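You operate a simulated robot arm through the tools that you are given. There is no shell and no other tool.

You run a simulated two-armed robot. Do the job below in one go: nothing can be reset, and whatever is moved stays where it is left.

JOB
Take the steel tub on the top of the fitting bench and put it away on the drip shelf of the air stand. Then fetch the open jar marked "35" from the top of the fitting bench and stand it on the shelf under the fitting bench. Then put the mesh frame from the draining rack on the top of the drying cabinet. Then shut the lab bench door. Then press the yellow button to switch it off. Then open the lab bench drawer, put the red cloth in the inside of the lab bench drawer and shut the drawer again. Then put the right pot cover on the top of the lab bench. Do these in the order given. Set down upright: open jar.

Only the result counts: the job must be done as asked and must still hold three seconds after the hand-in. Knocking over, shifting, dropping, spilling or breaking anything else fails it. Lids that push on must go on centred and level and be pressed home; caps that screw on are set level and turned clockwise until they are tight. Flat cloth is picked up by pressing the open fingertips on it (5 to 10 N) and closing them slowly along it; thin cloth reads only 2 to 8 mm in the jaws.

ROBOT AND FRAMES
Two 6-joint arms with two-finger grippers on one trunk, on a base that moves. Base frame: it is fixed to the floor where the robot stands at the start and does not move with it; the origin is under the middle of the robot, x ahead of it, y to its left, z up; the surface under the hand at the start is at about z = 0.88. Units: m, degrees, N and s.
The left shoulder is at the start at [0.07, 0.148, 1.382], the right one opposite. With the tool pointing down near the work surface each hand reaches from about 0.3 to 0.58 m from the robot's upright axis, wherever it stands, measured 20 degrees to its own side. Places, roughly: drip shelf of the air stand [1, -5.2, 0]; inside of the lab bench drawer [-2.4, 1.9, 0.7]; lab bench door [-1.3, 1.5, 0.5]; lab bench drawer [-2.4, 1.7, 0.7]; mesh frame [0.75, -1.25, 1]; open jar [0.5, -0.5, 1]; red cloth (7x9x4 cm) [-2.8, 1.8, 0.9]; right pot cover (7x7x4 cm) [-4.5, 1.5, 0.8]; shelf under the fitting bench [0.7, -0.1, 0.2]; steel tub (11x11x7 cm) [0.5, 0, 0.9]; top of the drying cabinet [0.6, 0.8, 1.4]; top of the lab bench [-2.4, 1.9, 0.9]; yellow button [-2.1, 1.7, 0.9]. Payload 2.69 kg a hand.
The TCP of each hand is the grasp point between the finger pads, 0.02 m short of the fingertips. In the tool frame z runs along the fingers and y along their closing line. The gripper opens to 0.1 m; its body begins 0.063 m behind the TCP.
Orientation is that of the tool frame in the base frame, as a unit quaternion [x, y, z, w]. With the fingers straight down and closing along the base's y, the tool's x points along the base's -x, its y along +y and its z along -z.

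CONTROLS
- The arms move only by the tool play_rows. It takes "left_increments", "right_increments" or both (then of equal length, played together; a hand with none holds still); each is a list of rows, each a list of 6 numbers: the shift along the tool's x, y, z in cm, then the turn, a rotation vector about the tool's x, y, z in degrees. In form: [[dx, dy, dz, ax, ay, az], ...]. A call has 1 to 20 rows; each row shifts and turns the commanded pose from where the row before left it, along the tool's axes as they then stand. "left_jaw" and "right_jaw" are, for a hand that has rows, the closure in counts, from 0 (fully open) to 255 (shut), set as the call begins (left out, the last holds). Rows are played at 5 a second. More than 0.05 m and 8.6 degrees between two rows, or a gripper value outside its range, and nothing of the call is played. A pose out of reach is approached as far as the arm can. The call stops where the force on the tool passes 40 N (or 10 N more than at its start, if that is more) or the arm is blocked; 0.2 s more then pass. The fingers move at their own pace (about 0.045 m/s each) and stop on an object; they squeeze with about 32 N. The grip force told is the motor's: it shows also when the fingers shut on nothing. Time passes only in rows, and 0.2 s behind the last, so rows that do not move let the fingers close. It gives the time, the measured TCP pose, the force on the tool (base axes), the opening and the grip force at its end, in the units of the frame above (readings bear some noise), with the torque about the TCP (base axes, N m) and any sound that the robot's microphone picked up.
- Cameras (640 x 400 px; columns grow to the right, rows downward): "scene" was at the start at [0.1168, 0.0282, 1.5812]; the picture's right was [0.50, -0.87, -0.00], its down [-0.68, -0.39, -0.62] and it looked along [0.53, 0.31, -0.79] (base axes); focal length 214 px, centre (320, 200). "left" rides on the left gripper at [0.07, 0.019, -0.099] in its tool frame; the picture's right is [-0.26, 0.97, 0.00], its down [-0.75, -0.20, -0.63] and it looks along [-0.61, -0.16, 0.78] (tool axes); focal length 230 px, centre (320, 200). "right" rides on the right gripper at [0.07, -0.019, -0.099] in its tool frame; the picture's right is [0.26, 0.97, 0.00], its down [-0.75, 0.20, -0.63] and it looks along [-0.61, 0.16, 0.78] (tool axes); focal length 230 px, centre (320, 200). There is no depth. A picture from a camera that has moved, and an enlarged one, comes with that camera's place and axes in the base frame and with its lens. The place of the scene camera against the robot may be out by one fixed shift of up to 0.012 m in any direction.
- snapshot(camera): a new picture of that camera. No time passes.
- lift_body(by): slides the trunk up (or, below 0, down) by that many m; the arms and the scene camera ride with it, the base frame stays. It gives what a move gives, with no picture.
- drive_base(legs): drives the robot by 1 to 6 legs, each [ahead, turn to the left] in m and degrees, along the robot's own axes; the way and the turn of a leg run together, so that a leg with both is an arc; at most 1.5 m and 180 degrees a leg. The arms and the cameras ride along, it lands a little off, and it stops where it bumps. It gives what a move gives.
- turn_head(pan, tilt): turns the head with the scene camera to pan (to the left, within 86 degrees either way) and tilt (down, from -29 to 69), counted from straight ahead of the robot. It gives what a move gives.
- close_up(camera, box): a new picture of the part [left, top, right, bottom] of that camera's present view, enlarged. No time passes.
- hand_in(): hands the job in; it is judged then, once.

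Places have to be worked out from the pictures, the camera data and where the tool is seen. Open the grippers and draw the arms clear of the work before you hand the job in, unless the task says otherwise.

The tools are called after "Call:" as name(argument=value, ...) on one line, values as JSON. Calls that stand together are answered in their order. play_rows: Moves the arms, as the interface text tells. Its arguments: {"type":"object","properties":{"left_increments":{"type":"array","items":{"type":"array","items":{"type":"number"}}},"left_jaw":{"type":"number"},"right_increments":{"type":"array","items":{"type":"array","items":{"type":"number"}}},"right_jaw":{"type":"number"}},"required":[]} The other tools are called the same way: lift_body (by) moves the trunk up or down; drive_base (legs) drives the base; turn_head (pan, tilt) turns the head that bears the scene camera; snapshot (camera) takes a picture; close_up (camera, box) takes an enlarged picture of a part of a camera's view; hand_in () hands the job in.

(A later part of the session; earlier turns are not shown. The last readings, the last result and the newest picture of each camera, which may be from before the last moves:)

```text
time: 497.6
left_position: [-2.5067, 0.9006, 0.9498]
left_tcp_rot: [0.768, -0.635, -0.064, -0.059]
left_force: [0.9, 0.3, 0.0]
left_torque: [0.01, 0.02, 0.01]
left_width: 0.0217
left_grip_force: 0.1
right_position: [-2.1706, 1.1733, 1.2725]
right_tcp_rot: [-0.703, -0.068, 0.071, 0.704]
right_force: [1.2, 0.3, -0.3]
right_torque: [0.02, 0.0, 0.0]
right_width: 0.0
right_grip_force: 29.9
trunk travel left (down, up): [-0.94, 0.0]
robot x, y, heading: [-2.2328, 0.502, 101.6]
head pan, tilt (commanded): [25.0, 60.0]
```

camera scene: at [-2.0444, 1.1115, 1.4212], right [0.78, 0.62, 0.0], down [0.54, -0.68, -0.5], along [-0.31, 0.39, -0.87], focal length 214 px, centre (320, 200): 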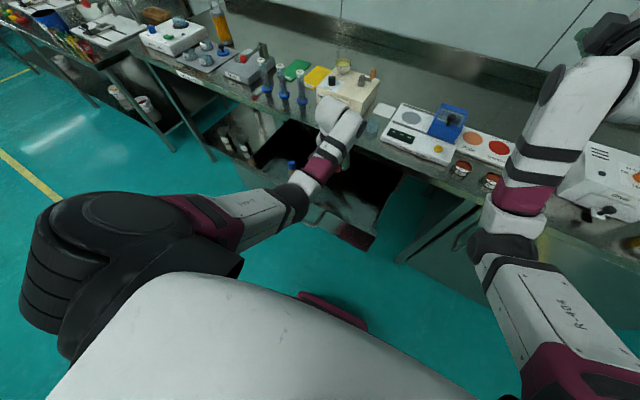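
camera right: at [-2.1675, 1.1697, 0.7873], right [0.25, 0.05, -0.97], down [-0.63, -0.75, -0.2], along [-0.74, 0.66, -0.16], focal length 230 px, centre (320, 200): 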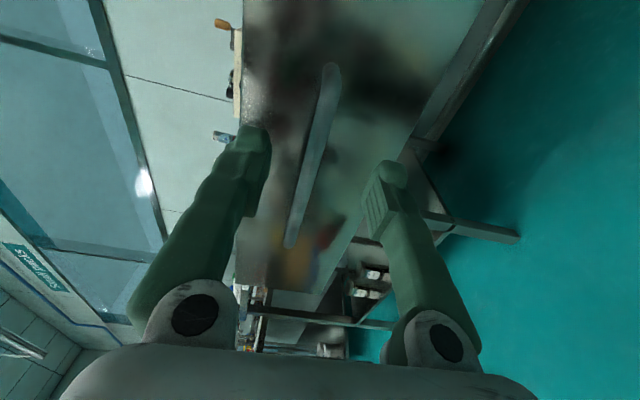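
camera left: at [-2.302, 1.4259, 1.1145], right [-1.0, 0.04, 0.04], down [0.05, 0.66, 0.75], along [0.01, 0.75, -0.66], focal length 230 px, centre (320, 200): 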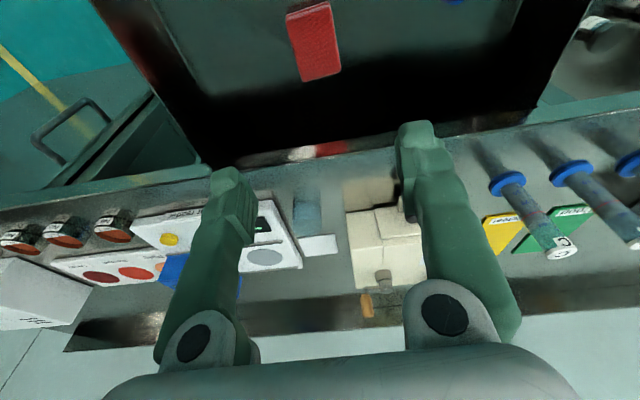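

The fist is lined up with the panel just right of the handle. I lower the trunk 0.48 m.

Call:
lift_body(by=-0.4)

Call:
lift_body(by=-0.08)

Call:
turn_head(pan=-5, tilt=40)

Call:
snapshot(camera="scene")

```text
time: 501.4
left_position: [-2.5057, 0.9012, 0.5504]
left_tcp_rot: [0.767, -0.636, -0.066, -0.06]
left_force: [0.1, -0.3, -0.2]
left_torque: [-0.02, -0.02, -0.02]
left_width: 0.0216
left_grip_force: 0.2
right_position: [-2.1709, 1.173, 0.8724]
right_tcp_rot: [-0.702, -0.068, 0.072, 0.705]
right_force: [0.3, -0.2, -0.5]
right_torque: [0.02, 0.01, -0.01]
right_width: 0.0002
right_grip_force: 29.7
trunk travel left (down, up): [-0.54, 0.4]
robot x, y, heading: [-2.233, 0.5044, 101.6]
head pan, tilt (commanded): [25.0, 60.0]
```

```text
time: 502.6
left_position: [-2.5058, 0.9013, 0.4697]
left_tcp_rot: [0.768, -0.635, -0.064, -0.059]
left_force: [0.6, -1.2, 0.1]
left_torque: [0.0, -0.01, 0.0]
left_width: 0.0214
left_grip_force: 0.0
right_position: [-2.1711, 1.172, 0.7917]
right_tcp_rot: [-0.702, -0.068, 0.071, 0.705]
right_force: [-0.3, -0.4, 0.9]
right_torque: [-0.03, 0.01, 0.01]
right_width: 0.0001
right_grip_force: 29.2
trunk travel left (down, up): [-0.46, 0.48]
robot x, y, heading: [-2.2327, 0.502, 101.7]
head pan, tilt (commanded): [25.0, 60.0]
```

```text
time: 503.5
left_position: [-2.5077, 0.9, 0.4704]
left_tcp_rot: [0.767, -0.636, -0.065, -0.059]
left_force: [-0.4, -0.4, 0.3]
left_torque: [0.01, 0.0, 0.0]
left_width: 0.0215
left_grip_force: 0.1
right_position: [-2.1697, 1.1725, 0.7924]
right_tcp_rot: [-0.703, -0.068, 0.071, 0.704]
right_force: [0.0, -0.1, -0.1]
right_torque: [0.01, -0.01, -0.03]
right_width: 0.0
right_grip_force: 29.9
trunk travel left (down, up): [-0.46, 0.48]
robot x, y, heading: [-2.2336, 0.5033, 101.4]
head pan, tilt (commanded): [-5.0, 40.0]
```

```text
taken
camera scene: at [-2.2506, 0.6269, 1.1179], right [0.99, 0.12, 0.0], down [0.07, -0.64, -0.77], along [-0.09, 0.76, -0.64], focal length 214 px, centre (320, 200)
```

scene: 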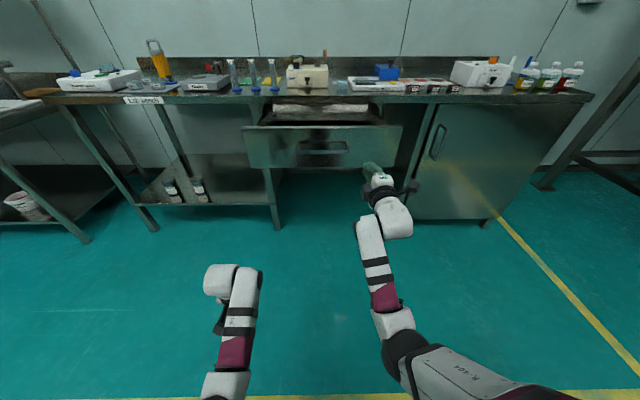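

I drive forward to push the panel, in steps.

Call:
drive_base(legs=[[0.2, 0]])

Call:
snapshot(camera="scene")

```text
time: 505.1
left_position: [-2.544, 1.0934, 0.4708]
left_tcp_rot: [0.766, -0.637, -0.065, -0.06]
left_force: [0.1, -0.9, -0.1]
left_torque: [-0.03, -0.02, 0.0]
left_width: 0.0215
left_grip_force: 0.0
right_position: [-2.2086, 1.3657, 0.7925]
right_tcp_rot: [-0.703, -0.067, 0.069, 0.704]
right_force: [-0.7, 0.5, 0.2]
right_torque: [0.04, 0.06, 0.02]
right_width: 0.0001
right_grip_force: 29.8
trunk travel left (down, up): [-0.46, 0.48]
robot x, y, heading: [-2.2737, 0.6945, 101.4]
head pan, tilt (commanded): [-5.0, 40.0]
```

```text
taken
camera scene: at [-2.2896, 0.8203, 1.1178], right [0.99, 0.11, 0.0], down [0.07, -0.64, -0.77], along [-0.09, 0.76, -0.64], focal length 214 px, centre (320, 200)
```

scene: 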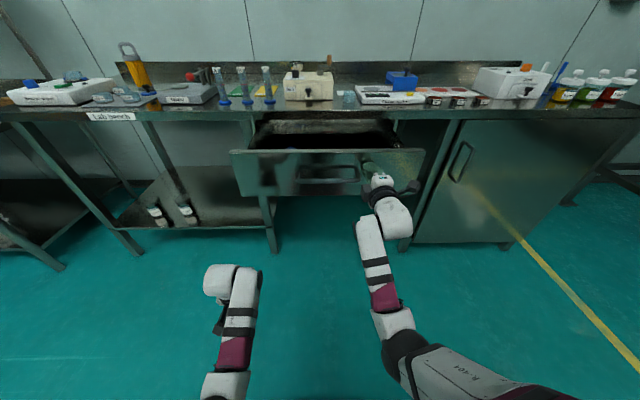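

The fist is on the panel. I push on 0.15 m.

Call:
drive_base(legs=[[0.15, 0]])

Call:
snapshot(camera="scene")

```text
time: 506.5
left_position: [-2.574, 1.2397, 0.4698]
left_tcp_rot: [0.766, -0.637, -0.064, -0.06]
left_force: [-0.8, 0.4, 0.0]
left_torque: [0.01, -0.01, -0.02]
left_width: 0.0219
left_grip_force: 0.1
right_position: [-2.2383, 1.5118, 0.7909]
right_tcp_rot: [-0.703, -0.067, 0.07, 0.704]
right_force: [-0.1, 0.9, -0.1]
right_torque: [0.01, -0.03, 0.03]
right_width: 0.0001
right_grip_force: 30.0
trunk travel left (down, up): [-0.46, 0.48]
robot x, y, heading: [-2.3009, 0.8413, 101.5]
head pan, tilt (commanded): [-5.0, 40.0]
```

```text
taken
camera scene: at [-2.3189, 0.9662, 1.1178], right [0.99, 0.11, 0.0], down [0.07, -0.64, -0.77], along [-0.09, 0.76, -0.64], focal length 214 px, centre (320, 200)
```

scene: 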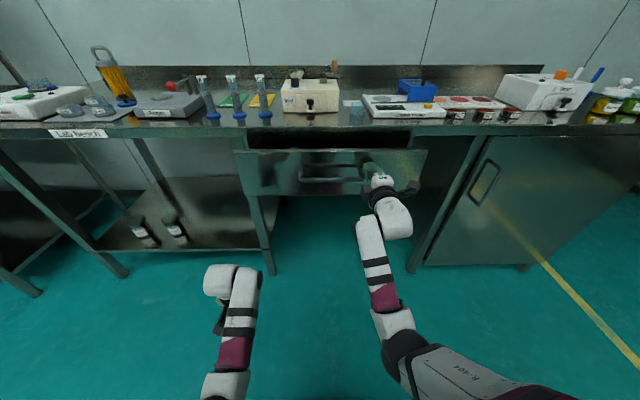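

Closing well. I drive 0.06 m more, then finish with arm steps to feel the stop.

Call:
drive_base(legs=[[0.06, 0]])

Call:
play_rows(right_increments=[[0, 0, 0.8, 0, 0, 0], [0, 0, 0.8, 0, 0, 0], [0, 0, 0.8, 0, 0, 0], [0, 0, 0.8, 0, 0, 0], [0, 0, 0.8, 0, 0, 0], [0, 0, 0.8, 0, 0, 0], [0, 0, 0, 0, 0, 0]])

Call:
snapshot(camera="scene")

```text
time: 507.5
left_position: [-2.5858, 1.3008, 0.4699]
left_tcp_rot: [0.766, -0.637, -0.064, -0.059]
left_force: [0.4, 0.3, 0.1]
left_torque: [0.0, 0.03, 0.02]
left_width: 0.0215
left_grip_force: 0.0
right_position: [-2.2488, 1.5705, 0.7927]
right_tcp_rot: [-0.703, -0.066, 0.069, 0.705]
right_force: [0.7, 0.0, 0.0]
right_torque: [-0.05, 0.04, 0.0]
right_width: 0.0001
right_grip_force: 30.1
trunk travel left (down, up): [-0.46, 0.48]
robot x, y, heading: [-2.3105, 0.8982, 101.6]
head pan, tilt (commanded): [-5.0, 40.0]
```

```text
time: 508.9
left_position: [-2.5846, 1.2966, 0.4718]
left_tcp_rot: [0.765, -0.638, -0.068, -0.062]
left_force: [1.2, 0.9, -0.5]
left_torque: [0.0, 0.01, -0.02]
left_width: 0.0217
left_grip_force: 0.1
right_position: [-2.2529, 1.6118, 0.7938]
right_tcp_rot: [-0.703, -0.065, 0.067, 0.705]
right_force: [9.2, -28.7, 1.8]
right_torque: [0.04, 0.03, -0.03]
right_width: 0.0058
right_grip_force: 29.7
trunk travel left (down, up): [-0.46, 0.48]
robot x, y, heading: [-2.31, 0.8974, 100.9]
head pan, tilt (commanded): [-5.0, 40.0]
stopped in row 7 (right hand): the force on the tool passed its limit at 46 N (the readings are from after the stop); the commanded pose is now the measured one
```

```text
taken
camera scene: at [-2.3279, 1.0173, 1.1189], right [0.99, 0.1, 0.0], down [0.06, -0.63, -0.77], along [-0.08, 0.77, -0.64], focal length 214 px, centre (320, 200)
```

scene: 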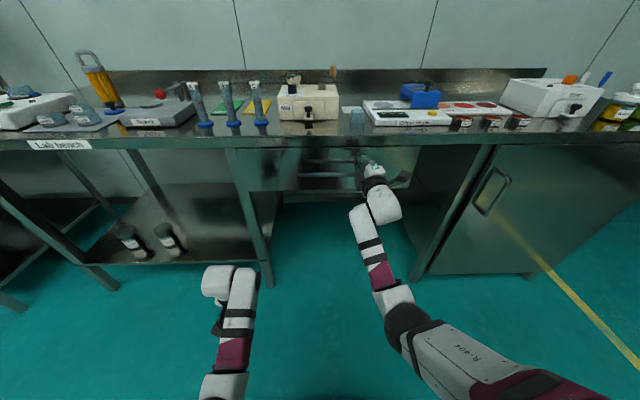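

Firm stop at 46 N: the drawer is home. I draw the hand back and zoom in to verify it is flush.

Call:
play_rows(right_increments=[[0, 0, -1, 0, 0, 0], [0, 0, -2, 0, 0, 0], [0, 0, -2, 0, 0, 0], [0, 0, -2, 0, 0, 0], [0, 0, 0, 0, 0, 0]])

Call:
drive_base(legs=[[-0.3, 0]])

Call:
snapshot(camera="scene")

Call:
close_up(camera="scene", box=[210, 80, 430, 220])

```text
time: 510.1
left_position: [-2.5839, 1.2982, 0.4699]
left_tcp_rot: [0.766, -0.637, -0.065, -0.059]
left_force: [-0.2, 0.0, -0.8]
left_torque: [-0.03, 0.0, 0.02]
left_width: 0.0215
left_grip_force: 0.0
right_position: [-2.245, 1.5475, 0.7869]
right_tcp_rot: [0.707, 0.065, -0.07, -0.7]
right_force: [1.3, 0.4, 2.0]
right_torque: [0.02, 0.02, 0.02]
right_width: 0.0003
right_grip_force: 29.5
trunk travel left (down, up): [-0.46, 0.48]
robot x, y, heading: [-2.3102, 0.898, 101.2]
head pan, tilt (commanded): [-5.0, 40.0]
```

```text
time: 512.2
left_position: [-2.528, 1.0024, 0.4705]
left_tcp_rot: [0.766, -0.637, -0.066, -0.06]
left_force: [0.0, 0.5, -0.3]
left_torque: [0.02, -0.01, 0.01]
left_width: 0.0216
left_grip_force: 0.0
right_position: [-2.1863, 1.2535, 0.789]
right_tcp_rot: [0.706, 0.067, -0.069, -0.702]
right_force: [-0.5, -0.4, -0.1]
right_torque: [0.0, 0.02, -0.02]
right_width: 0.0001
right_grip_force: 29.0
trunk travel left (down, up): [-0.46, 0.48]
robot x, y, heading: [-2.253, 0.6032, 101.5]
head pan, tilt (commanded): [-5.0, 40.0]
```

```text
taken
camera scene: at [-2.2716, 0.7284, 1.118], right [0.99, 0.11, 0.0], down [0.07, -0.64, -0.77], along [-0.08, 0.76, -0.64], focal length 214 px, centre (320, 200)
```

scene: 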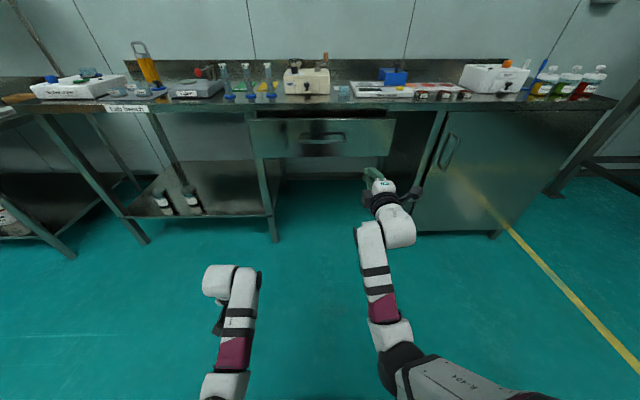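

```text
2.86 times, centred on (320, 150) of scene
camera zoom: at [-2.2716, 0.7284, 1.118], right [0.99, 0.11, 0.0], down [0.07, -0.64, -0.77], along [-0.08, 0.76, -0.64], focal length 613 px, centre (320, 343)
```

zoom: 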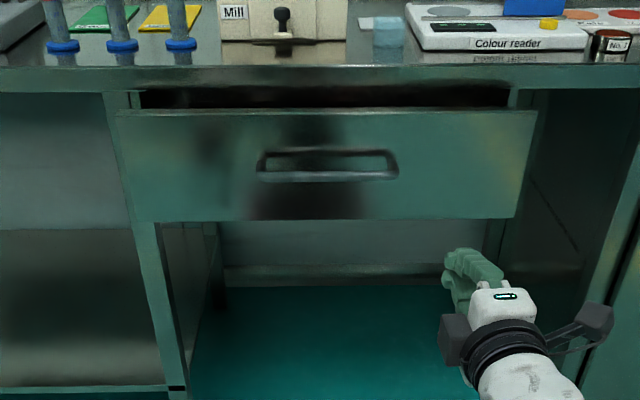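

The drawer is still about 5 cm open: the bar's corner must have caught between my fingers and pulled it back. I shift the fist 8 cm to the right, clear of the handle, and push again.

Call:
play_rows(right_increments=[[2, 0, 0, 0, 0, 0], [2, 0, 0, 0, 0, 0], [2, 0, 0, 0, 0, 0], [2, 0, 0, 0, 0, 0], [0, 0, 0, 0, 0, 0]])

Call:
drive_base(legs=[[0.22, 0]])

Call:
snapshot(camera="right")

Call:
close_up(camera="scene", box=[240, 90, 460, 230])

```text
time: 513.4
left_position: [-2.5268, 1.0034, 0.4697]
left_tcp_rot: [0.766, -0.636, -0.065, -0.06]
left_force: [-0.5, 0.6, -0.1]
left_torque: [-0.03, 0.0, 0.01]
left_width: 0.0214
left_grip_force: 0.0
right_position: [-2.1098, 1.2706, 0.7882]
right_tcp_rot: [0.706, 0.066, -0.069, -0.702]
right_force: [-0.3, 1.0, 0.5]
right_torque: [-0.01, 0.01, -0.03]
right_width: 0.0
right_grip_force: 29.8
trunk travel left (down, up): [-0.46, 0.48]
robot x, y, heading: [-2.2522, 0.6011, 101.2]
head pan, tilt (commanded): [-5.0, 40.0]
```

```text
time: 515.1
left_position: [-2.5689, 1.2188, 0.4705]
left_tcp_rot: [0.765, -0.638, -0.064, -0.059]
left_force: [0.3, 0.0, -0.5]
left_torque: [-0.03, -0.02, -0.02]
left_width: 0.0218
left_grip_force: 0.0
right_position: [-2.1485, 1.4858, 0.7861]
right_tcp_rot: [0.707, 0.065, -0.067, -0.701]
right_force: [-0.8, 0.0, 0.0]
right_torque: [0.0, 0.0, -0.01]
right_width: 0.0002
right_grip_force: 29.9
trunk travel left (down, up): [-0.46, 0.48]
robot x, y, heading: [-2.2985, 0.8225, 101.1]
head pan, tilt (commanded): [-5.0, 40.0]
```

```text
taken
camera right: at [-2.0614, 1.4031, 0.8071], right [0.25, 0.04, -0.97], down [-0.62, -0.76, -0.19], along [-0.74, 0.65, -0.17], focal length 230 px, centre (320, 200)
```

right: 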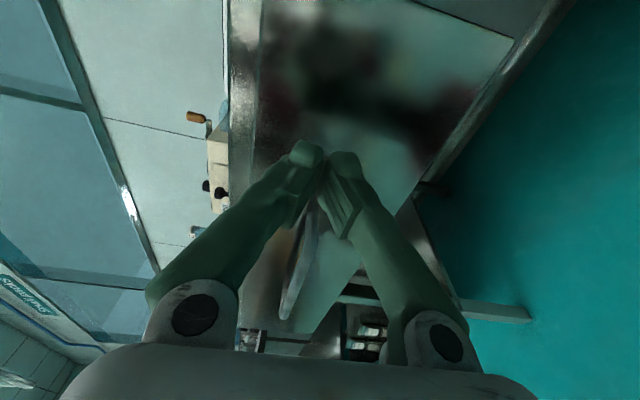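

```text
2.86 times, centred on (350, 160) of scene
camera zoom: at [-2.3138, 0.9453, 1.1178], right [0.99, 0.1, 0.0], down [0.07, -0.64, -0.77], along [-0.08, 0.76, -0.64], focal length 613 px, centre (234, 314)
```

zoom: 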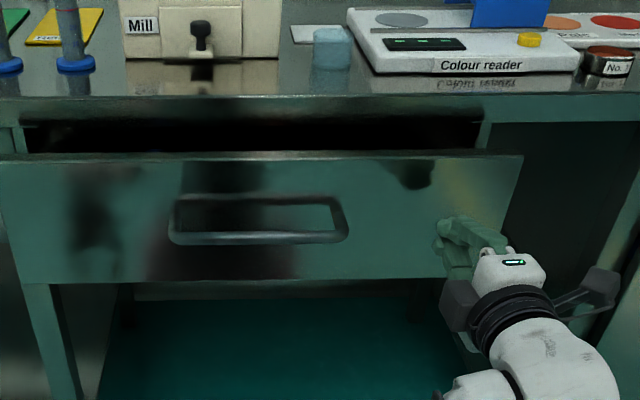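

The fist is now clear of the handle. I push in with a small drive and then arm steps.

Call:
drive_base(legs=[[0.07, 0]])

Call:
play_rows(right_increments=[[0, 0, 0.8, 0, 0, 0], [0, 0, 0.8, 0, 0, 0], [0, 0, 0.8, 0, 0, 0], [0, 0, 0.8, 0, 0, 0], [0, 0, 0.8, 0, 0, 0], [0, 0, 0.8, 0, 0, 0], [0, 0, 0.8, 0, 0, 0], [0, 0, 0.8, 0, 0, 0], [0, 0, 0, 0, 0, 0]])

Call:
close_up(camera="scene", box=[210, 90, 460, 230])

```text
time: 516.1
left_position: [-2.581, 1.2892, 0.4693]
left_tcp_rot: [0.765, -0.638, -0.064, -0.06]
left_force: [0.5, 0.4, -0.8]
left_torque: [-0.03, 0.01, 0.0]
left_width: 0.0217
left_grip_force: 0.0
right_position: [-2.1631, 1.5549, 0.7884]
right_tcp_rot: [0.708, 0.065, -0.067, -0.701]
right_force: [0.3, -0.5, -0.3]
right_torque: [0.01, 0.0, -0.01]
right_width: 0.0
right_grip_force: 29.7
trunk travel left (down, up): [-0.46, 0.48]
robot x, y, heading: [-2.3099, 0.8882, 101.0]
head pan, tilt (commanded): [-5.0, 40.0]
```

```text
time: 518.1
left_position: [-2.5811, 1.2869, 0.4695]
left_tcp_rot: [0.765, -0.638, -0.065, -0.06]
left_force: [0.1, -0.4, 0.0]
left_torque: [0.02, -0.02, 0.01]
left_width: 0.0217
left_grip_force: 0.1
right_position: [-2.1746, 1.6176, 0.7876]
right_tcp_rot: [0.706, 0.065, -0.067, -0.702]
right_force: [-0.5, 0.3, -0.2]
right_torque: [-0.02, -0.01, 0.03]
right_width: 0.0
right_grip_force: 29.8
trunk travel left (down, up): [-0.46, 0.48]
robot x, y, heading: [-2.3124, 0.8881, 101.1]
head pan, tilt (commanded): [-5.0, 40.0]
```

```text
2.56 times, centred on (335, 160) of scene
camera zoom: at [-2.327, 1.0132, 1.118], right [0.99, 0.1, 0.0], down [0.07, -0.64, -0.77], along [-0.08, 0.76, -0.64], focal length 549 px, centre (282, 302)
```

zoom: 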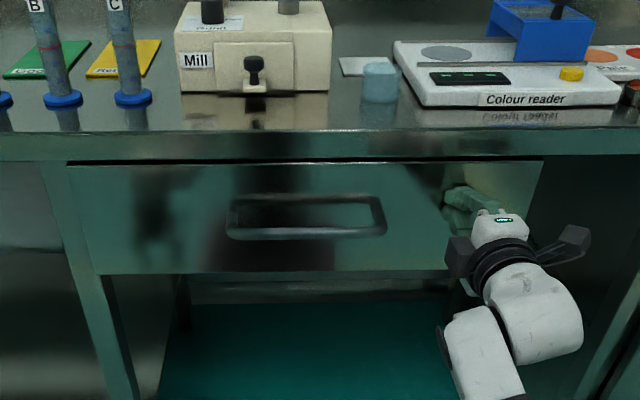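

Nearly flush. I keep pushing until it is firmly home.

Call:
play_rows(right_increments=[[0, 0, 0.6, 0, 0, 0], [0, 0, 0.6, 0, 0, 0], [0, 0, 0.6, 0, 0, 0], [0, 0, 0.6, 0, 0, 0], [0, 0, 0, 0, 0, 0]])

Call:
close_up(camera="scene", box=[210, 90, 460, 230])

```text
time: 518.7
left_position: [-2.5796, 1.2854, 0.471]
left_tcp_rot: [0.764, -0.64, -0.065, -0.062]
left_force: [0.7, -0.7, -0.8]
left_torque: [0.0, -0.02, 0.02]
left_width: 0.0215
left_grip_force: 0.1
right_position: [-2.1747, 1.6214, 0.7864]
right_tcp_rot: [0.707, 0.064, -0.066, -0.701]
right_force: [-2.6, -23.0, 1.0]
right_torque: [0.08, -0.12, -0.09]
right_width: 0.0064
right_grip_force: 29.2
trunk travel left (down, up): [-0.46, 0.48]
robot x, y, heading: [-2.3088, 0.8918, 100.9]
head pan, tilt (commanded): [-5.0, 40.0]
stopped in row 3 (right hand): the force on the tool passed its limit at 46 N (the readings are from after the stop); the commanded pose is now the measured one
```

```text
2.56 times, centred on (335, 160) of scene
camera zoom: at [-2.3271, 1.0071, 1.1187], right [0.99, 0.1, 0.0], down [0.07, -0.64, -0.77], along [-0.08, 0.77, -0.64], focal length 549 px, centre (282, 302)
```

zoom: 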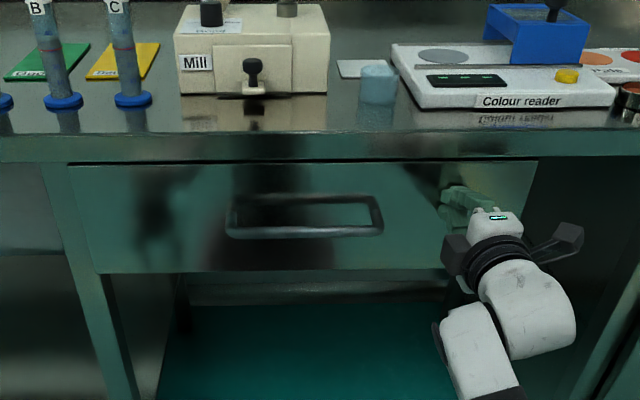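

Firm stop again and the panel is flush. I retract straight back and check that it stays shut.

Call:
play_rows(right_increments=[[0, 0, -1, 0, 0, 0], [0, 0, -2, 0, 0, 0], [0, 0, -2, 0, 0, 0], [0, 0, -2, 0, 0, 0], [0, 0, 0, 0, 0, 0]])

Call:
drive_base(legs=[[-0.35, 0]])

Call:
close_up(camera="scene", box=[210, 80, 430, 220])

```text
time: 519.9
left_position: [-2.58, 1.2885, 0.4707]
left_tcp_rot: [0.764, -0.639, -0.063, -0.06]
left_force: [-0.4, -0.3, 1.4]
left_torque: [-0.02, 0.02, -0.01]
left_width: 0.0214
left_grip_force: 0.0
right_position: [-2.1621, 1.5558, 0.7851]
right_tcp_rot: [0.71, 0.063, -0.067, -0.698]
right_force: [0.0, 0.1, -0.3]
right_torque: [-0.04, 0.0, -0.03]
right_width: 0.0003
right_grip_force: 29.3
trunk travel left (down, up): [-0.46, 0.48]
robot x, y, heading: [-2.3111, 0.889, 100.9]
head pan, tilt (commanded): [-5.0, 40.0]
```

```text
time: 522.1
left_position: [-2.5148, 0.9504, 0.4713]
left_tcp_rot: [0.764, -0.639, -0.064, -0.06]
left_force: [0.4, 0.4, -0.6]
left_torque: [0.0, 0.01, -0.05]
left_width: 0.0216
left_grip_force: 0.1
right_position: [-2.097, 1.2177, 0.7854]
right_tcp_rot: [0.71, 0.063, -0.067, -0.698]
right_force: [-0.6, -0.1, -0.6]
right_torque: [-0.03, 0.0, 0.03]
right_width: 0.0
right_grip_force: 29.3
trunk travel left (down, up): [-0.46, 0.48]
robot x, y, heading: [-2.2446, 0.5478, 101.0]
head pan, tilt (commanded): [-5.0, 40.0]
```

```text
2.86 times, centred on (320, 150) of scene
camera zoom: at [-2.2614, 0.6735, 1.118], right [0.99, 0.1, 0.0], down [0.07, -0.64, -0.77], along [-0.08, 0.76, -0.64], focal length 613 px, centre (320, 343)
```

zoom: 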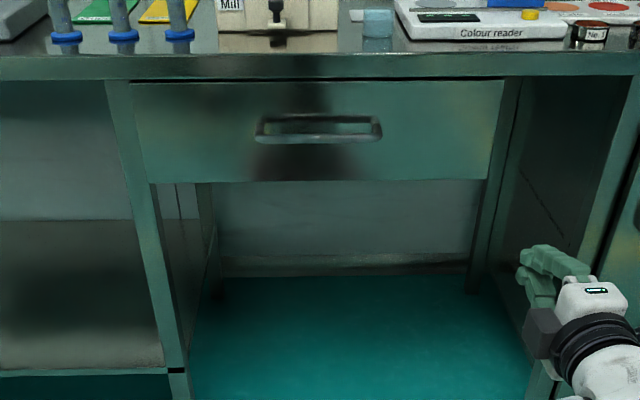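

The drawer is shut and flush. Now the last item, the right pot cover on the other bench at about [-4.5, 1.5]. I first bring the right hand back to a compact tool-down pose and raise the trunk.

Call:
play_rows(right_increments=[[0, 0, 0, 0, 0, 7.5], [0, 0, 0, 0, 0, 7.5], [0, 0, 0, 0, 0, 7.5], [0, 0, 0, 0, 0, 7.5], [0, 0, 0, 0, 0, 7.5], [0, 0, 0, 0, 0, 7.5], [0, 0, 0, 0, 0, 7.5], [0, 0, 0, 0, 0, 7.5], [0, 0, 0, 0, 0, 7.5], [0, 0, 0, 0, 0, 7.5], [0, 0, 0, 0, 0, 7.5], [0, 0, 0, 0, 0, 7.5], [0, 0, 0, 0, 0, 0]])

Call:
play_rows(right_increments=[[0, 0, 0, 0, 7.5, 0], [0, 0, 0, 0, 7.5, 0], [0, 0, 0, 0, 7.5, 0], [0, 0, 0, 0, 7.5, 0], [0, 0, 0, 0, 7.5, 0], [0, 0, 0, 0, 7.5, 0], [2.18, 0, 0.77, 0, 0, 0], [2.18, 0, 0.77, 0, 0, 0], [2.18, 0, 0.77, 0, 0, 0], [2.18, 0, 0.77, 0, 0, 0], [2.18, 0, 0.77, 0, 0, 0], [2.18, 0, 0.77, 0, 0, 0], [2.18, 0, 0.77, 0, 0, 0], [2.18, 0, 0.77, 0, 0, 0], [2.18, 0, 0.77, 0, 0, 0], [2.18, 0, 0.77, 0, 0, 0], [2.18, 0, 0.77, 0, 0, 0], [2.18, 0, 0.77, 0, 0, 0], [0, 0, 0, 0, 0, 0]])

Call:
play_rows(right_increments=[[0, 0, 0, 0, 7.5, 0], [0, 0, 0, 0, 7.5, 0], [0, 0, 0, 0, 7.5, 0], [0, 0, 0, 0, 7.5, 0], [0, 0, 0, 0, 7.5, 0], [0, 0, 0, 0, 7.5, 0], [0, 0, 0, 0, 0, 0]])

```text
time: 525.0
left_position: [-2.5158, 0.9494, 0.4698]
left_tcp_rot: [0.764, -0.639, -0.064, -0.06]
left_force: [0.1, 0.3, 0.3]
left_torque: [0.02, 0.01, 0.0]
left_width: 0.0216
left_grip_force: 0.2
right_position: [-2.0954, 1.2175, 0.7847]
right_tcp_rot: [0.547, -0.459, -0.541, -0.445]
right_force: [-0.2, -0.8, -0.2]
right_torque: [-0.03, -0.04, 0.02]
right_width: 0.0
right_grip_force: 29.4
trunk travel left (down, up): [-0.46, 0.48]
robot x, y, heading: [-2.2452, 0.5467, 100.7]
head pan, tilt (commanded): [-5.0, 40.0]
```

```text
time: 529.0
left_position: [-2.5156, 0.95, 0.47]
left_tcp_rot: [0.763, -0.64, -0.064, -0.06]
left_force: [-0.2, -0.9, -0.7]
left_torque: [0.04, -0.03, 0.05]
left_width: 0.0216
left_grip_force: 0.0
right_position: [-2.0758, 1.0963, 0.5363]
right_tcp_rot: [0.712, -0.593, -0.291, -0.237]
right_force: [-0.7, 1.0, -1.1]
right_torque: [0.01, 0.0, -0.02]
right_width: 0.0
right_grip_force: 29.6
trunk travel left (down, up): [-0.46, 0.48]
robot x, y, heading: [-2.2454, 0.5471, 100.7]
head pan, tilt (commanded): [-5.0, 40.0]
```

```text
time: 530.5
left_position: [-2.5157, 0.9501, 0.47]
left_tcp_rot: [0.764, -0.639, -0.065, -0.059]
left_force: [0.2, 0.0, -1.8]
left_torque: [-0.03, 0.0, 0.01]
left_width: 0.0216
left_grip_force: 0.2
right_position: [-2.0744, 1.0957, 0.5379]
right_tcp_rot: [0.769, -0.639, 0.005, 0.008]
right_force: [0.3, 0.5, -0.1]
right_torque: [0.02, -0.03, 0.02]
right_width: 0.0001
right_grip_force: 29.3
trunk travel left (down, up): [-0.46, 0.48]
robot x, y, heading: [-2.2476, 0.5509, 100.8]
head pan, tilt (commanded): [-5.0, 40.0]
```

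The right hand is compact again. I raise the trunk and drive left along the benches toward x≈-4, then look.

Call:
lift_body(by=0.4)

Call:
lift_body(by=0.08)

Call:
drive_base(legs=[[0, 83], [1.4, 0]])

Call:
turn_head(pan=-50, tilt=25)

Call:
snapshot(camera="scene")

Call:
close_up(camera="scene", box=[200, 110, 440, 260])

```text
time: 534.4
left_position: [-2.5153, 0.95, 0.8708]
left_tcp_rot: [0.764, -0.639, -0.063, -0.061]
left_force: [-0.4, -0.2, -0.8]
left_torque: [0.03, -0.03, -0.01]
left_width: 0.0215
left_grip_force: 0.1
right_position: [-2.0743, 1.0957, 0.9367]
right_tcp_rot: [0.769, -0.639, 0.005, 0.008]
right_force: [-0.1, 0.8, 0.2]
right_torque: [0.01, 0.0, 0.0]
right_width: 0.0001
right_grip_force: 29.5
trunk travel left (down, up): [-0.86, 0.08]
robot x, y, heading: [-2.2457, 0.5484, 100.8]
head pan, tilt (commanded): [-5.0, 40.0]
```

```text
time: 535.5
left_position: [-2.5151, 0.9498, 0.9493]
left_tcp_rot: [0.764, -0.64, -0.064, -0.06]
left_force: [0.0, 0.0, 0.6]
left_torque: [0.01, 0.0, 0.01]
left_width: 0.0216
left_grip_force: 0.0
right_position: [-2.0748, 1.0946, 1.0167]
right_tcp_rot: [0.769, -0.639, 0.004, 0.008]
right_force: [-0.6, -0.1, -1.4]
right_torque: [-0.01, 0.01, 0.0]
right_width: 0.0
right_grip_force: 29.3
trunk travel left (down, up): [-0.94, 0.0]
robot x, y, heading: [-2.2498, 0.5518, 100.6]
head pan, tilt (commanded): [-5.0, 40.0]
```

```text
time: 546.1
left_position: [-4.0548, 0.2104, 0.9494]
left_tcp_rot: [0.996, 0.034, -0.088, -0.002]
left_force: [-1.0, -0.7, -0.3]
left_torque: [-0.01, -0.03, -0.02]
left_width: 0.0216
left_grip_force: 0.1
right_position: [-4.1509, 0.6645, 1.0167]
right_tcp_rot: [0.999, 0.036, 0.008, 0.004]
right_force: [0.5, -0.2, -1.0]
right_torque: [-0.01, -0.03, -0.01]
right_width: 0.0001
right_grip_force: 29.4
trunk travel left (down, up): [-0.94, 0.0]
robot x, y, heading: [-3.6263, 0.4374, -175.7]
head pan, tilt (commanded): [-5.0, 40.0]
```

```text
time: 547.2
left_position: [-4.0547, 0.2112, 0.9506]
left_tcp_rot: [0.996, 0.033, -0.087, -0.002]
left_force: [0.1, 0.0, 0.0]
left_torque: [-0.01, 0.03, 0.01]
left_width: 0.0217
left_grip_force: 0.0
right_position: [-4.1514, 0.665, 1.0172]
right_tcp_rot: [0.999, 0.037, 0.009, 0.004]
right_force: [-0.2, -0.3, 0.3]
right_torque: [0.01, 0.03, 0.0]
right_width: 0.0
right_grip_force: 29.6
trunk travel left (down, up): [-0.94, 0.0]
robot x, y, heading: [-3.626, 0.4364, -175.4]
head pan, tilt (commanded): [-50.0, 25.0]
```

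```text
taken
camera scene: at [-3.7406, 0.4876, 1.6212], right [0.71, 0.7, 0.0], down [0.3, -0.3, -0.91], along [-0.64, 0.65, -0.42], focal length 214 px, centre (320, 200)
```

scene: 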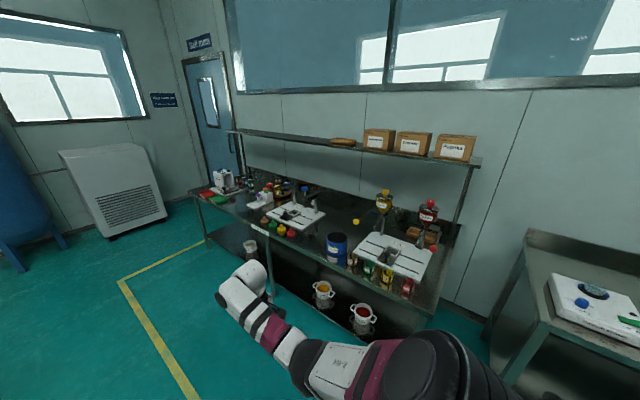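

```text
2.67 times, centred on (320, 185) of scene
camera zoom: at [-3.7406, 0.4876, 1.6212], right [0.71, 0.7, 0.0], down [0.3, -0.3, -0.91], along [-0.64, 0.65, -0.42], focal length 572 px, centre (320, 240)
```

zoom: 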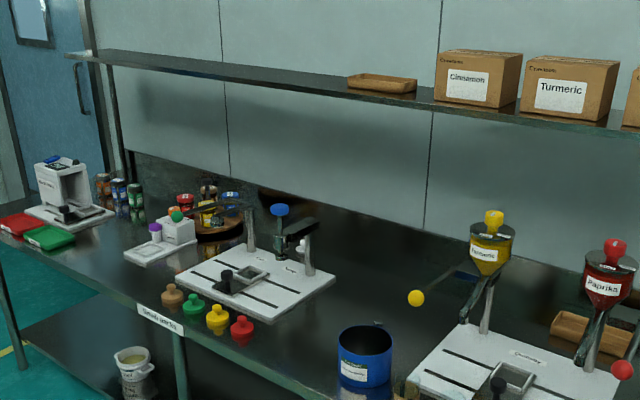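

There are several knobbed covers here: four in a row (brown, green, yellow, red) and stoppers on the hoppers. I zoom in to identify which pots and covers are meant.

Call:
close_up(camera="scene", box=[310, 170, 450, 260])

Call:
close_up(camera="scene", box=[190, 160, 330, 250])

Call:
close_up(camera="scene", box=[290, 240, 460, 350])

```text
4.44 times, centred on (380, 215) of scene
camera zoom: at [-3.7406, 0.4876, 1.6212], right [0.71, 0.7, 0.0], down [0.3, -0.3, -0.91], along [-0.64, 0.65, -0.42], focal length 953 px, centre (53, 133)
```

zoom: 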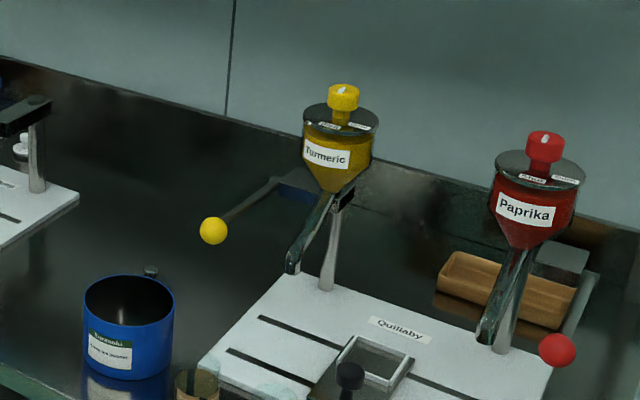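

```text
4.44 times, centred on (260, 205) of scene
camera zoom: at [-3.7406, 0.4876, 1.6212], right [0.71, 0.7, 0.0], down [0.3, -0.3, -0.91], along [-0.64, 0.65, -0.42], focal length 953 px, centre (587, 178)
```

zoom: 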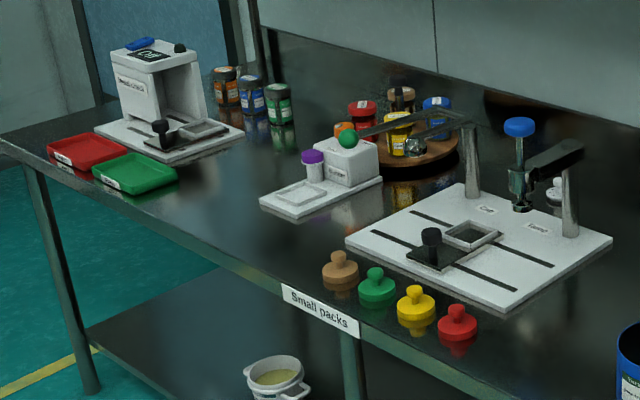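

```text
3.64 times, centred on (375, 295) of scene
camera zoom: at [-3.7406, 0.4876, 1.6212], right [0.71, 0.7, 0.0], down [0.3, -0.3, -0.91], along [-0.64, 0.65, -0.42], focal length 780 px, centre (120, -146)
```

zoom: 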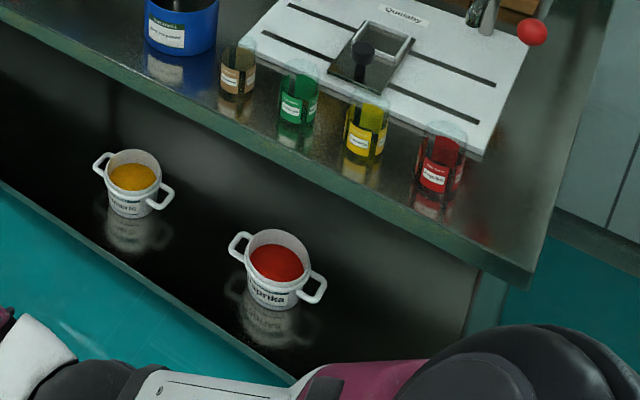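

The predicted place [-4.5, 1.5, 0.8] falls just behind the blue can, where a small dark knob shows. I zoom in strongly there.

Call:
close_up(camera="scene", box=[320, 215, 370, 250])

Call:
close_up(camera="scene", box=[330, 235, 420, 300])

```text
11.43 times, centred on (345, 232) of scene
camera zoom: at [-3.7406, 0.4876, 1.6212], right [0.71, 0.7, 0.0], down [0.3, -0.3, -0.91], along [-0.64, 0.65, -0.42], focal length 2451 px, centre (34, -171)
```

zoom: 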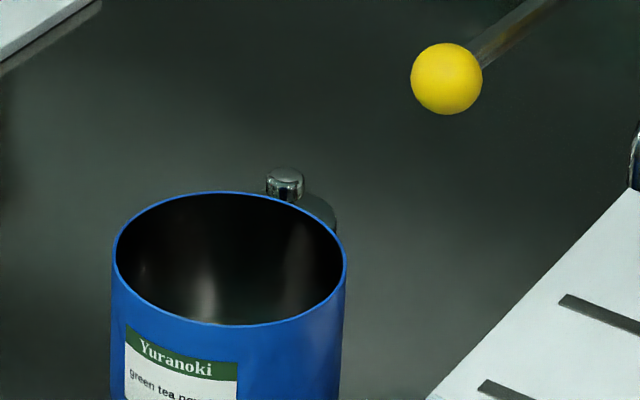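

```text
6.15 times, centred on (375, 268) of scene
camera zoom: at [-3.7406, 0.4876, 1.6212], right [0.71, 0.7, 0.0], down [0.3, -0.3, -0.91], along [-0.64, 0.65, -0.42], focal length 1320 px, centre (-18, -215)
```

zoom: 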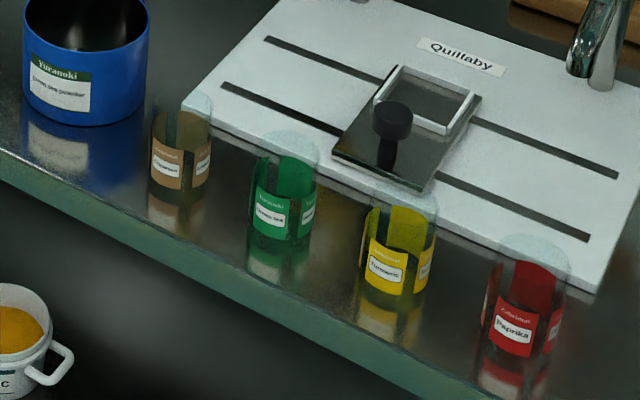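

Behind the blue can is a steel cover with a chrome knob at about [-4.50, 1.475, 0.8]: that matches the given place. I drive to the front of it and face the bench for a better view.

Call:
drive_base(legs=[[0.75, 0], [0, -88.5], [0.2, 0]])

Call:
turn_head(pan=0, tilt=35)

Call:
snapshot(camera="scene")

Call:
close_up(camera="scene", box=[220, 120, 420, 245])

```text
time: 556.2
left_position: [-4.6359, 0.9896, 0.9514]
left_tcp_rot: [0.738, -0.668, -0.063, -0.064]
left_force: [0.3, -1.0, -1.2]
left_torque: [0.03, -0.01, -0.01]
left_width: 0.0216
left_grip_force: 0.2
right_position: [-4.1861, 1.0999, 1.0194]
right_tcp_rot: [0.743, -0.669, 0.003, 0.007]
right_force: [-0.9, -0.9, 0.7]
right_torque: [0.02, -0.06, 0.01]
right_width: 0.0
right_grip_force: 29.6
trunk travel left (down, up): [-0.94, 0.0]
robot x, y, heading: [-4.3983, 0.5711, 96.3]
head pan, tilt (commanded): [-50.0, 25.0]
```

```text
time: 557.4
left_position: [-4.6357, 0.9929, 0.9496]
left_tcp_rot: [0.737, -0.67, -0.062, -0.063]
left_force: [-0.3, -0.1, 0.3]
left_torque: [-0.01, 0.02, 0.01]
left_width: 0.0218
left_grip_force: 0.2
right_position: [-4.1866, 1.1044, 1.0177]
right_tcp_rot: [0.743, -0.669, 0.004, 0.008]
right_force: [-0.3, 0.1, 0.0]
right_torque: [-0.02, 0.01, 0.0]
right_width: 0.0
right_grip_force: 29.3
trunk travel left (down, up): [-0.94, 0.0]
robot x, y, heading: [-4.4027, 0.5749, 96.1]
head pan, tilt (commanded): [0.0, 35.0]
```

```text
taken
camera scene: at [-4.4123, 0.7003, 1.6056], right [0.99, 0.11, 0.0], down [0.06, -0.57, -0.82], along [-0.09, 0.81, -0.57], focal length 214 px, centre (320, 200)
```

scene: 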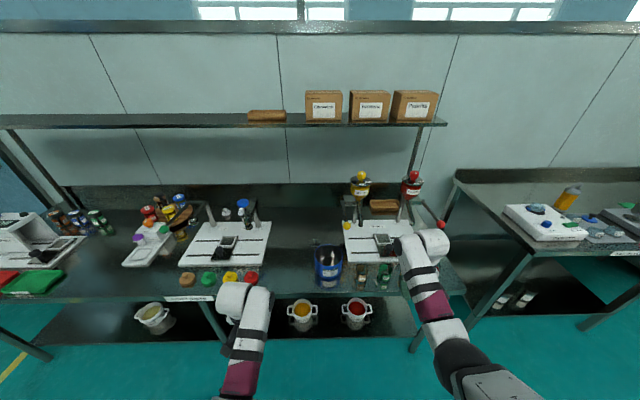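

```text
3.20 times, centred on (320, 182) of scene
camera zoom: at [-4.4123, 0.7003, 1.6056], right [0.99, 0.11, 0.0], down [0.06, -0.57, -0.82], along [-0.09, 0.81, -0.57], focal length 686 px, centre (320, 256)
```

zoom: 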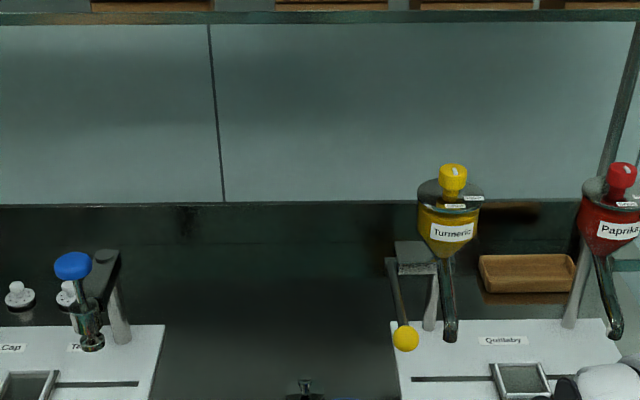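

I zoom in on the knobbed cover behind the blue can.

Call:
close_up(camera="scene", box=[280, 220, 370, 295])

Call:
close_up(camera="scene", box=[170, 190, 300, 300])

```text
5.33 times, centred on (325, 258) of scene
camera zoom: at [-4.4123, 0.7003, 1.6056], right [0.99, 0.11, 0.0], down [0.06, -0.57, -0.82], along [-0.09, 0.81, -0.57], focal length 1144 px, centre (293, -107)
```

zoom: 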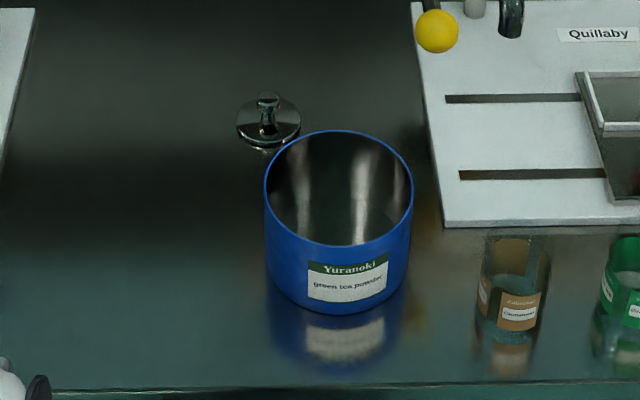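

```text
3.64 times, centred on (235, 245) of scene
camera zoom: at [-4.4123, 0.7003, 1.6056], right [0.99, 0.11, 0.0], down [0.06, -0.57, -0.82], along [-0.09, 0.81, -0.57], focal length 780 px, centre (629, 36)
```

zoom: 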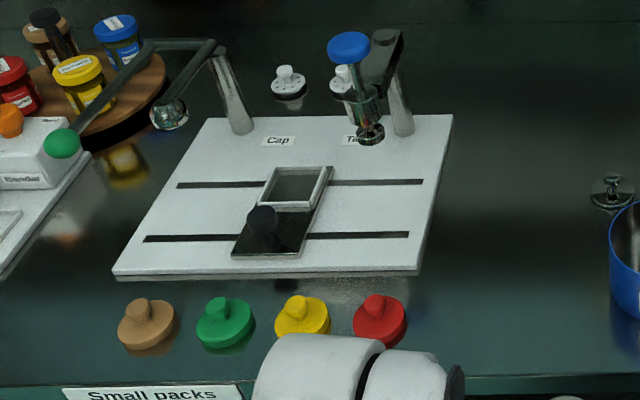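

I pull the right hand in, then reposition the robot to come at the cover from the front-left (heading about 72°), away from the blue can and the yellow lever ball.

Call:
play_rows(right_increments=[[1, 0, 1, 0, 0, 0], [2, 0, 0.8, 0, 0, 0], [2, 0, 0.8, 0, 0, 0], [2, 0, 0.8, 0, 0, 0], [2, 0, 0.8, 0, 0, 0], [2, -0.5, 0.5, 0, 0, 0], [2, -0.5, 0.3, 0, 0, 0], [0, 0, 0, 0, 0, 0]])

Call:
drive_base(legs=[[0, 25], [0.285, 0], [0, -49]])

Call:
turn_head(pan=10, tilt=45)

Call:
snapshot(camera="scene")

Call:
snapshot(camera="left")

```text
time: 559.2
left_position: [-4.6358, 0.9927, 0.9486]
left_tcp_rot: [0.738, -0.669, -0.061, -0.064]
left_force: [-0.2, -0.5, -0.3]
left_torque: [0.0, -0.07, 0.01]
left_width: 0.0217
left_grip_force: 0.1
right_position: [-4.1631, 0.9763, 0.97]
right_tcp_rot: [0.743, -0.669, 0.004, 0.008]
right_force: [0.3, 0.5, 0.1]
right_torque: [0.02, -0.01, 0.02]
right_width: 0.0
right_grip_force: 29.4
trunk travel left (down, up): [-0.94, 0.0]
robot x, y, heading: [-4.3999, 0.5724, 96.4]
head pan, tilt (commanded): [0.0, 35.0]
```

```text
time: 564.6
left_position: [-4.594, 1.298, 0.9489]
left_tcp_rot: [-0.584, 0.807, 0.046, 0.073]
left_force: [0.2, -0.3, 0.0]
left_torque: [0.0, 0.04, 0.01]
left_width: 0.0213
left_grip_force: 0.0
right_position: [-4.1707, 1.0906, 0.969]
right_tcp_rot: [-0.589, 0.808, -0.003, -0.009]
right_force: [-0.3, 0.3, -0.8]
right_torque: [-0.03, -0.03, -0.04]
right_width: 0.0001
right_grip_force: 28.7
trunk travel left (down, up): [-0.94, 0.0]
robot x, y, heading: [-4.5449, 0.8179, 72.4]
head pan, tilt (commanded): [0.0, 35.0]
```

```text
time: 565.4
left_position: [-4.5955, 1.2989, 0.9496]
left_tcp_rot: [-0.584, 0.807, 0.046, 0.074]
left_force: [0.4, 0.9, 0.6]
left_torque: [-0.02, 0.0, 0.04]
left_width: 0.0214
left_grip_force: 0.2
right_position: [-4.1681, 1.091, 0.9701]
right_tcp_rot: [-0.589, 0.808, -0.002, -0.01]
right_force: [0.6, -0.1, -0.3]
right_torque: [0.0, -0.02, 0.0]
right_width: 0.0
right_grip_force: 29.6
trunk travel left (down, up): [-0.94, 0.0]
robot x, y, heading: [-4.5455, 0.8164, 72.6]
head pan, tilt (commanded): [10.0, 45.0]
```

```text
taken
camera scene: at [-4.5193, 0.9369, 1.5907], right [0.99, -0.13, 0.0], down [-0.09, -0.7, -0.71], along [0.09, 0.7, -0.71], focal length 214 px, centre (320, 200)
```

scene: 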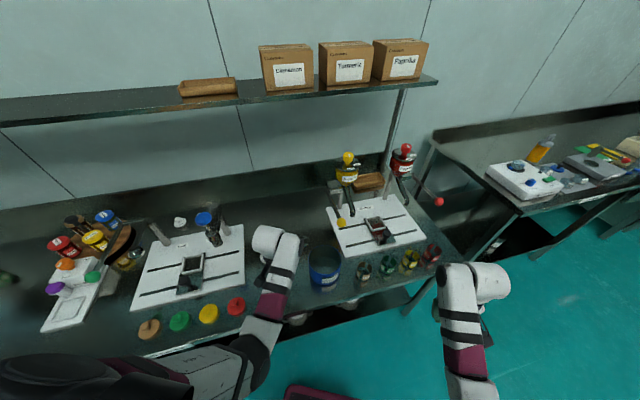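

```text
taken
camera left: at [-4.6381, 1.2218, 1.0344], right [-0.84, 0.54, 0.04], down [0.38, 0.54, 0.75], along [0.39, 0.64, -0.66], focal length 230 px, centre (320, 200)
```

left: 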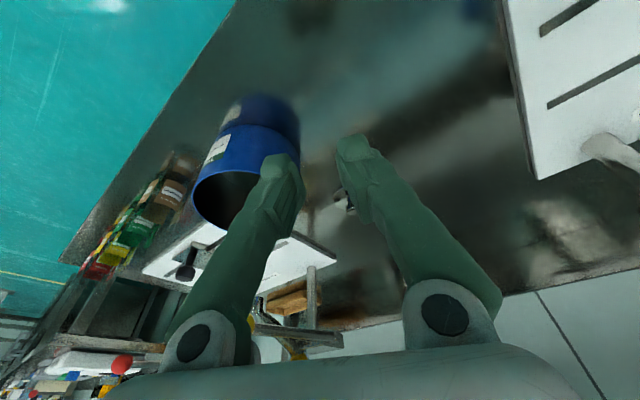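

The cover is visible just beyond the fingers. I lower the trunk 0.1, pitch the left hand to 40°, open the jaw and look at it.

Call:
play_rows(left_increments=[[0, 0, -0.5, 0, -7.5, 0], [0, 0, -0.5, 0, -7.5, 0], [-0.5, 0, -0.5, 0, -7.5, 0], [-1, 0, -0.5, 0, -7.5, 0], [-2, 0, 0, 0, 0, 0], [-2, 0, 0, 0, 0, 0], [0, 0, 0, 0, 0, 0]], left_jaw=110)

Call:
snapshot(camera="left")

Call:
close_up(camera="left", box=[240, 60, 440, 210])

```text
time: 567.0
left_position: [-4.6072, 1.3349, 0.9974]
left_tcp_rot: [-0.549, 0.765, 0.215, 0.26]
left_force: [0.8, -0.8, 0.0]
left_torque: [0.03, -0.01, 0.0]
left_width: 0.0569
left_grip_force: 0.1
right_position: [-4.1683, 1.0904, 0.9691]
right_tcp_rot: [-0.588, 0.809, -0.002, -0.008]
right_force: [0.2, -0.2, 0.1]
right_torque: [0.01, 0.0, 0.01]
right_width: 0.0001
right_grip_force: 29.3
trunk travel left (down, up): [-0.94, 0.0]
robot x, y, heading: [-4.5486, 0.8171, 72.4]
head pan, tilt (commanded): [10.0, 45.0]
```

```text
taken
camera left: at [-4.6581, 1.2289, 1.029], right [-0.85, 0.48, 0.2], down [0.29, 0.1, 0.95], along [0.44, 0.87, -0.22], focal length 230 px, centre (320, 200)
```

left: 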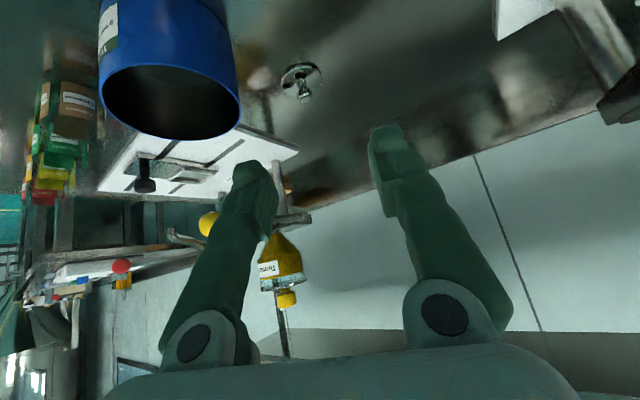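

```text
2.67 times, centred on (340, 135) of left
camera zoom: at [-4.6581, 1.2289, 1.029], right [-0.85, 0.48, 0.2], down [0.29, 0.1, 0.95], along [0.44, 0.87, -0.22], focal length 614 px, centre (267, 373)
```

zoom: 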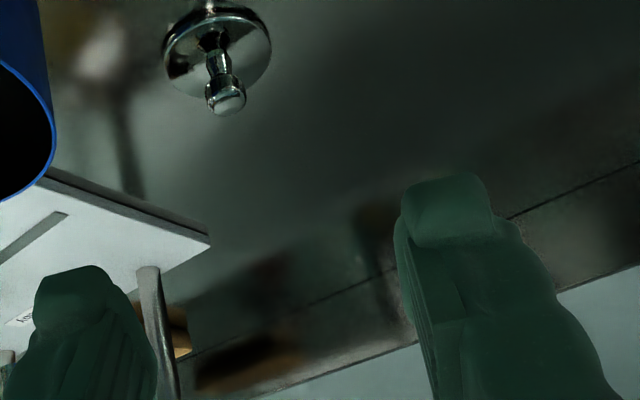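

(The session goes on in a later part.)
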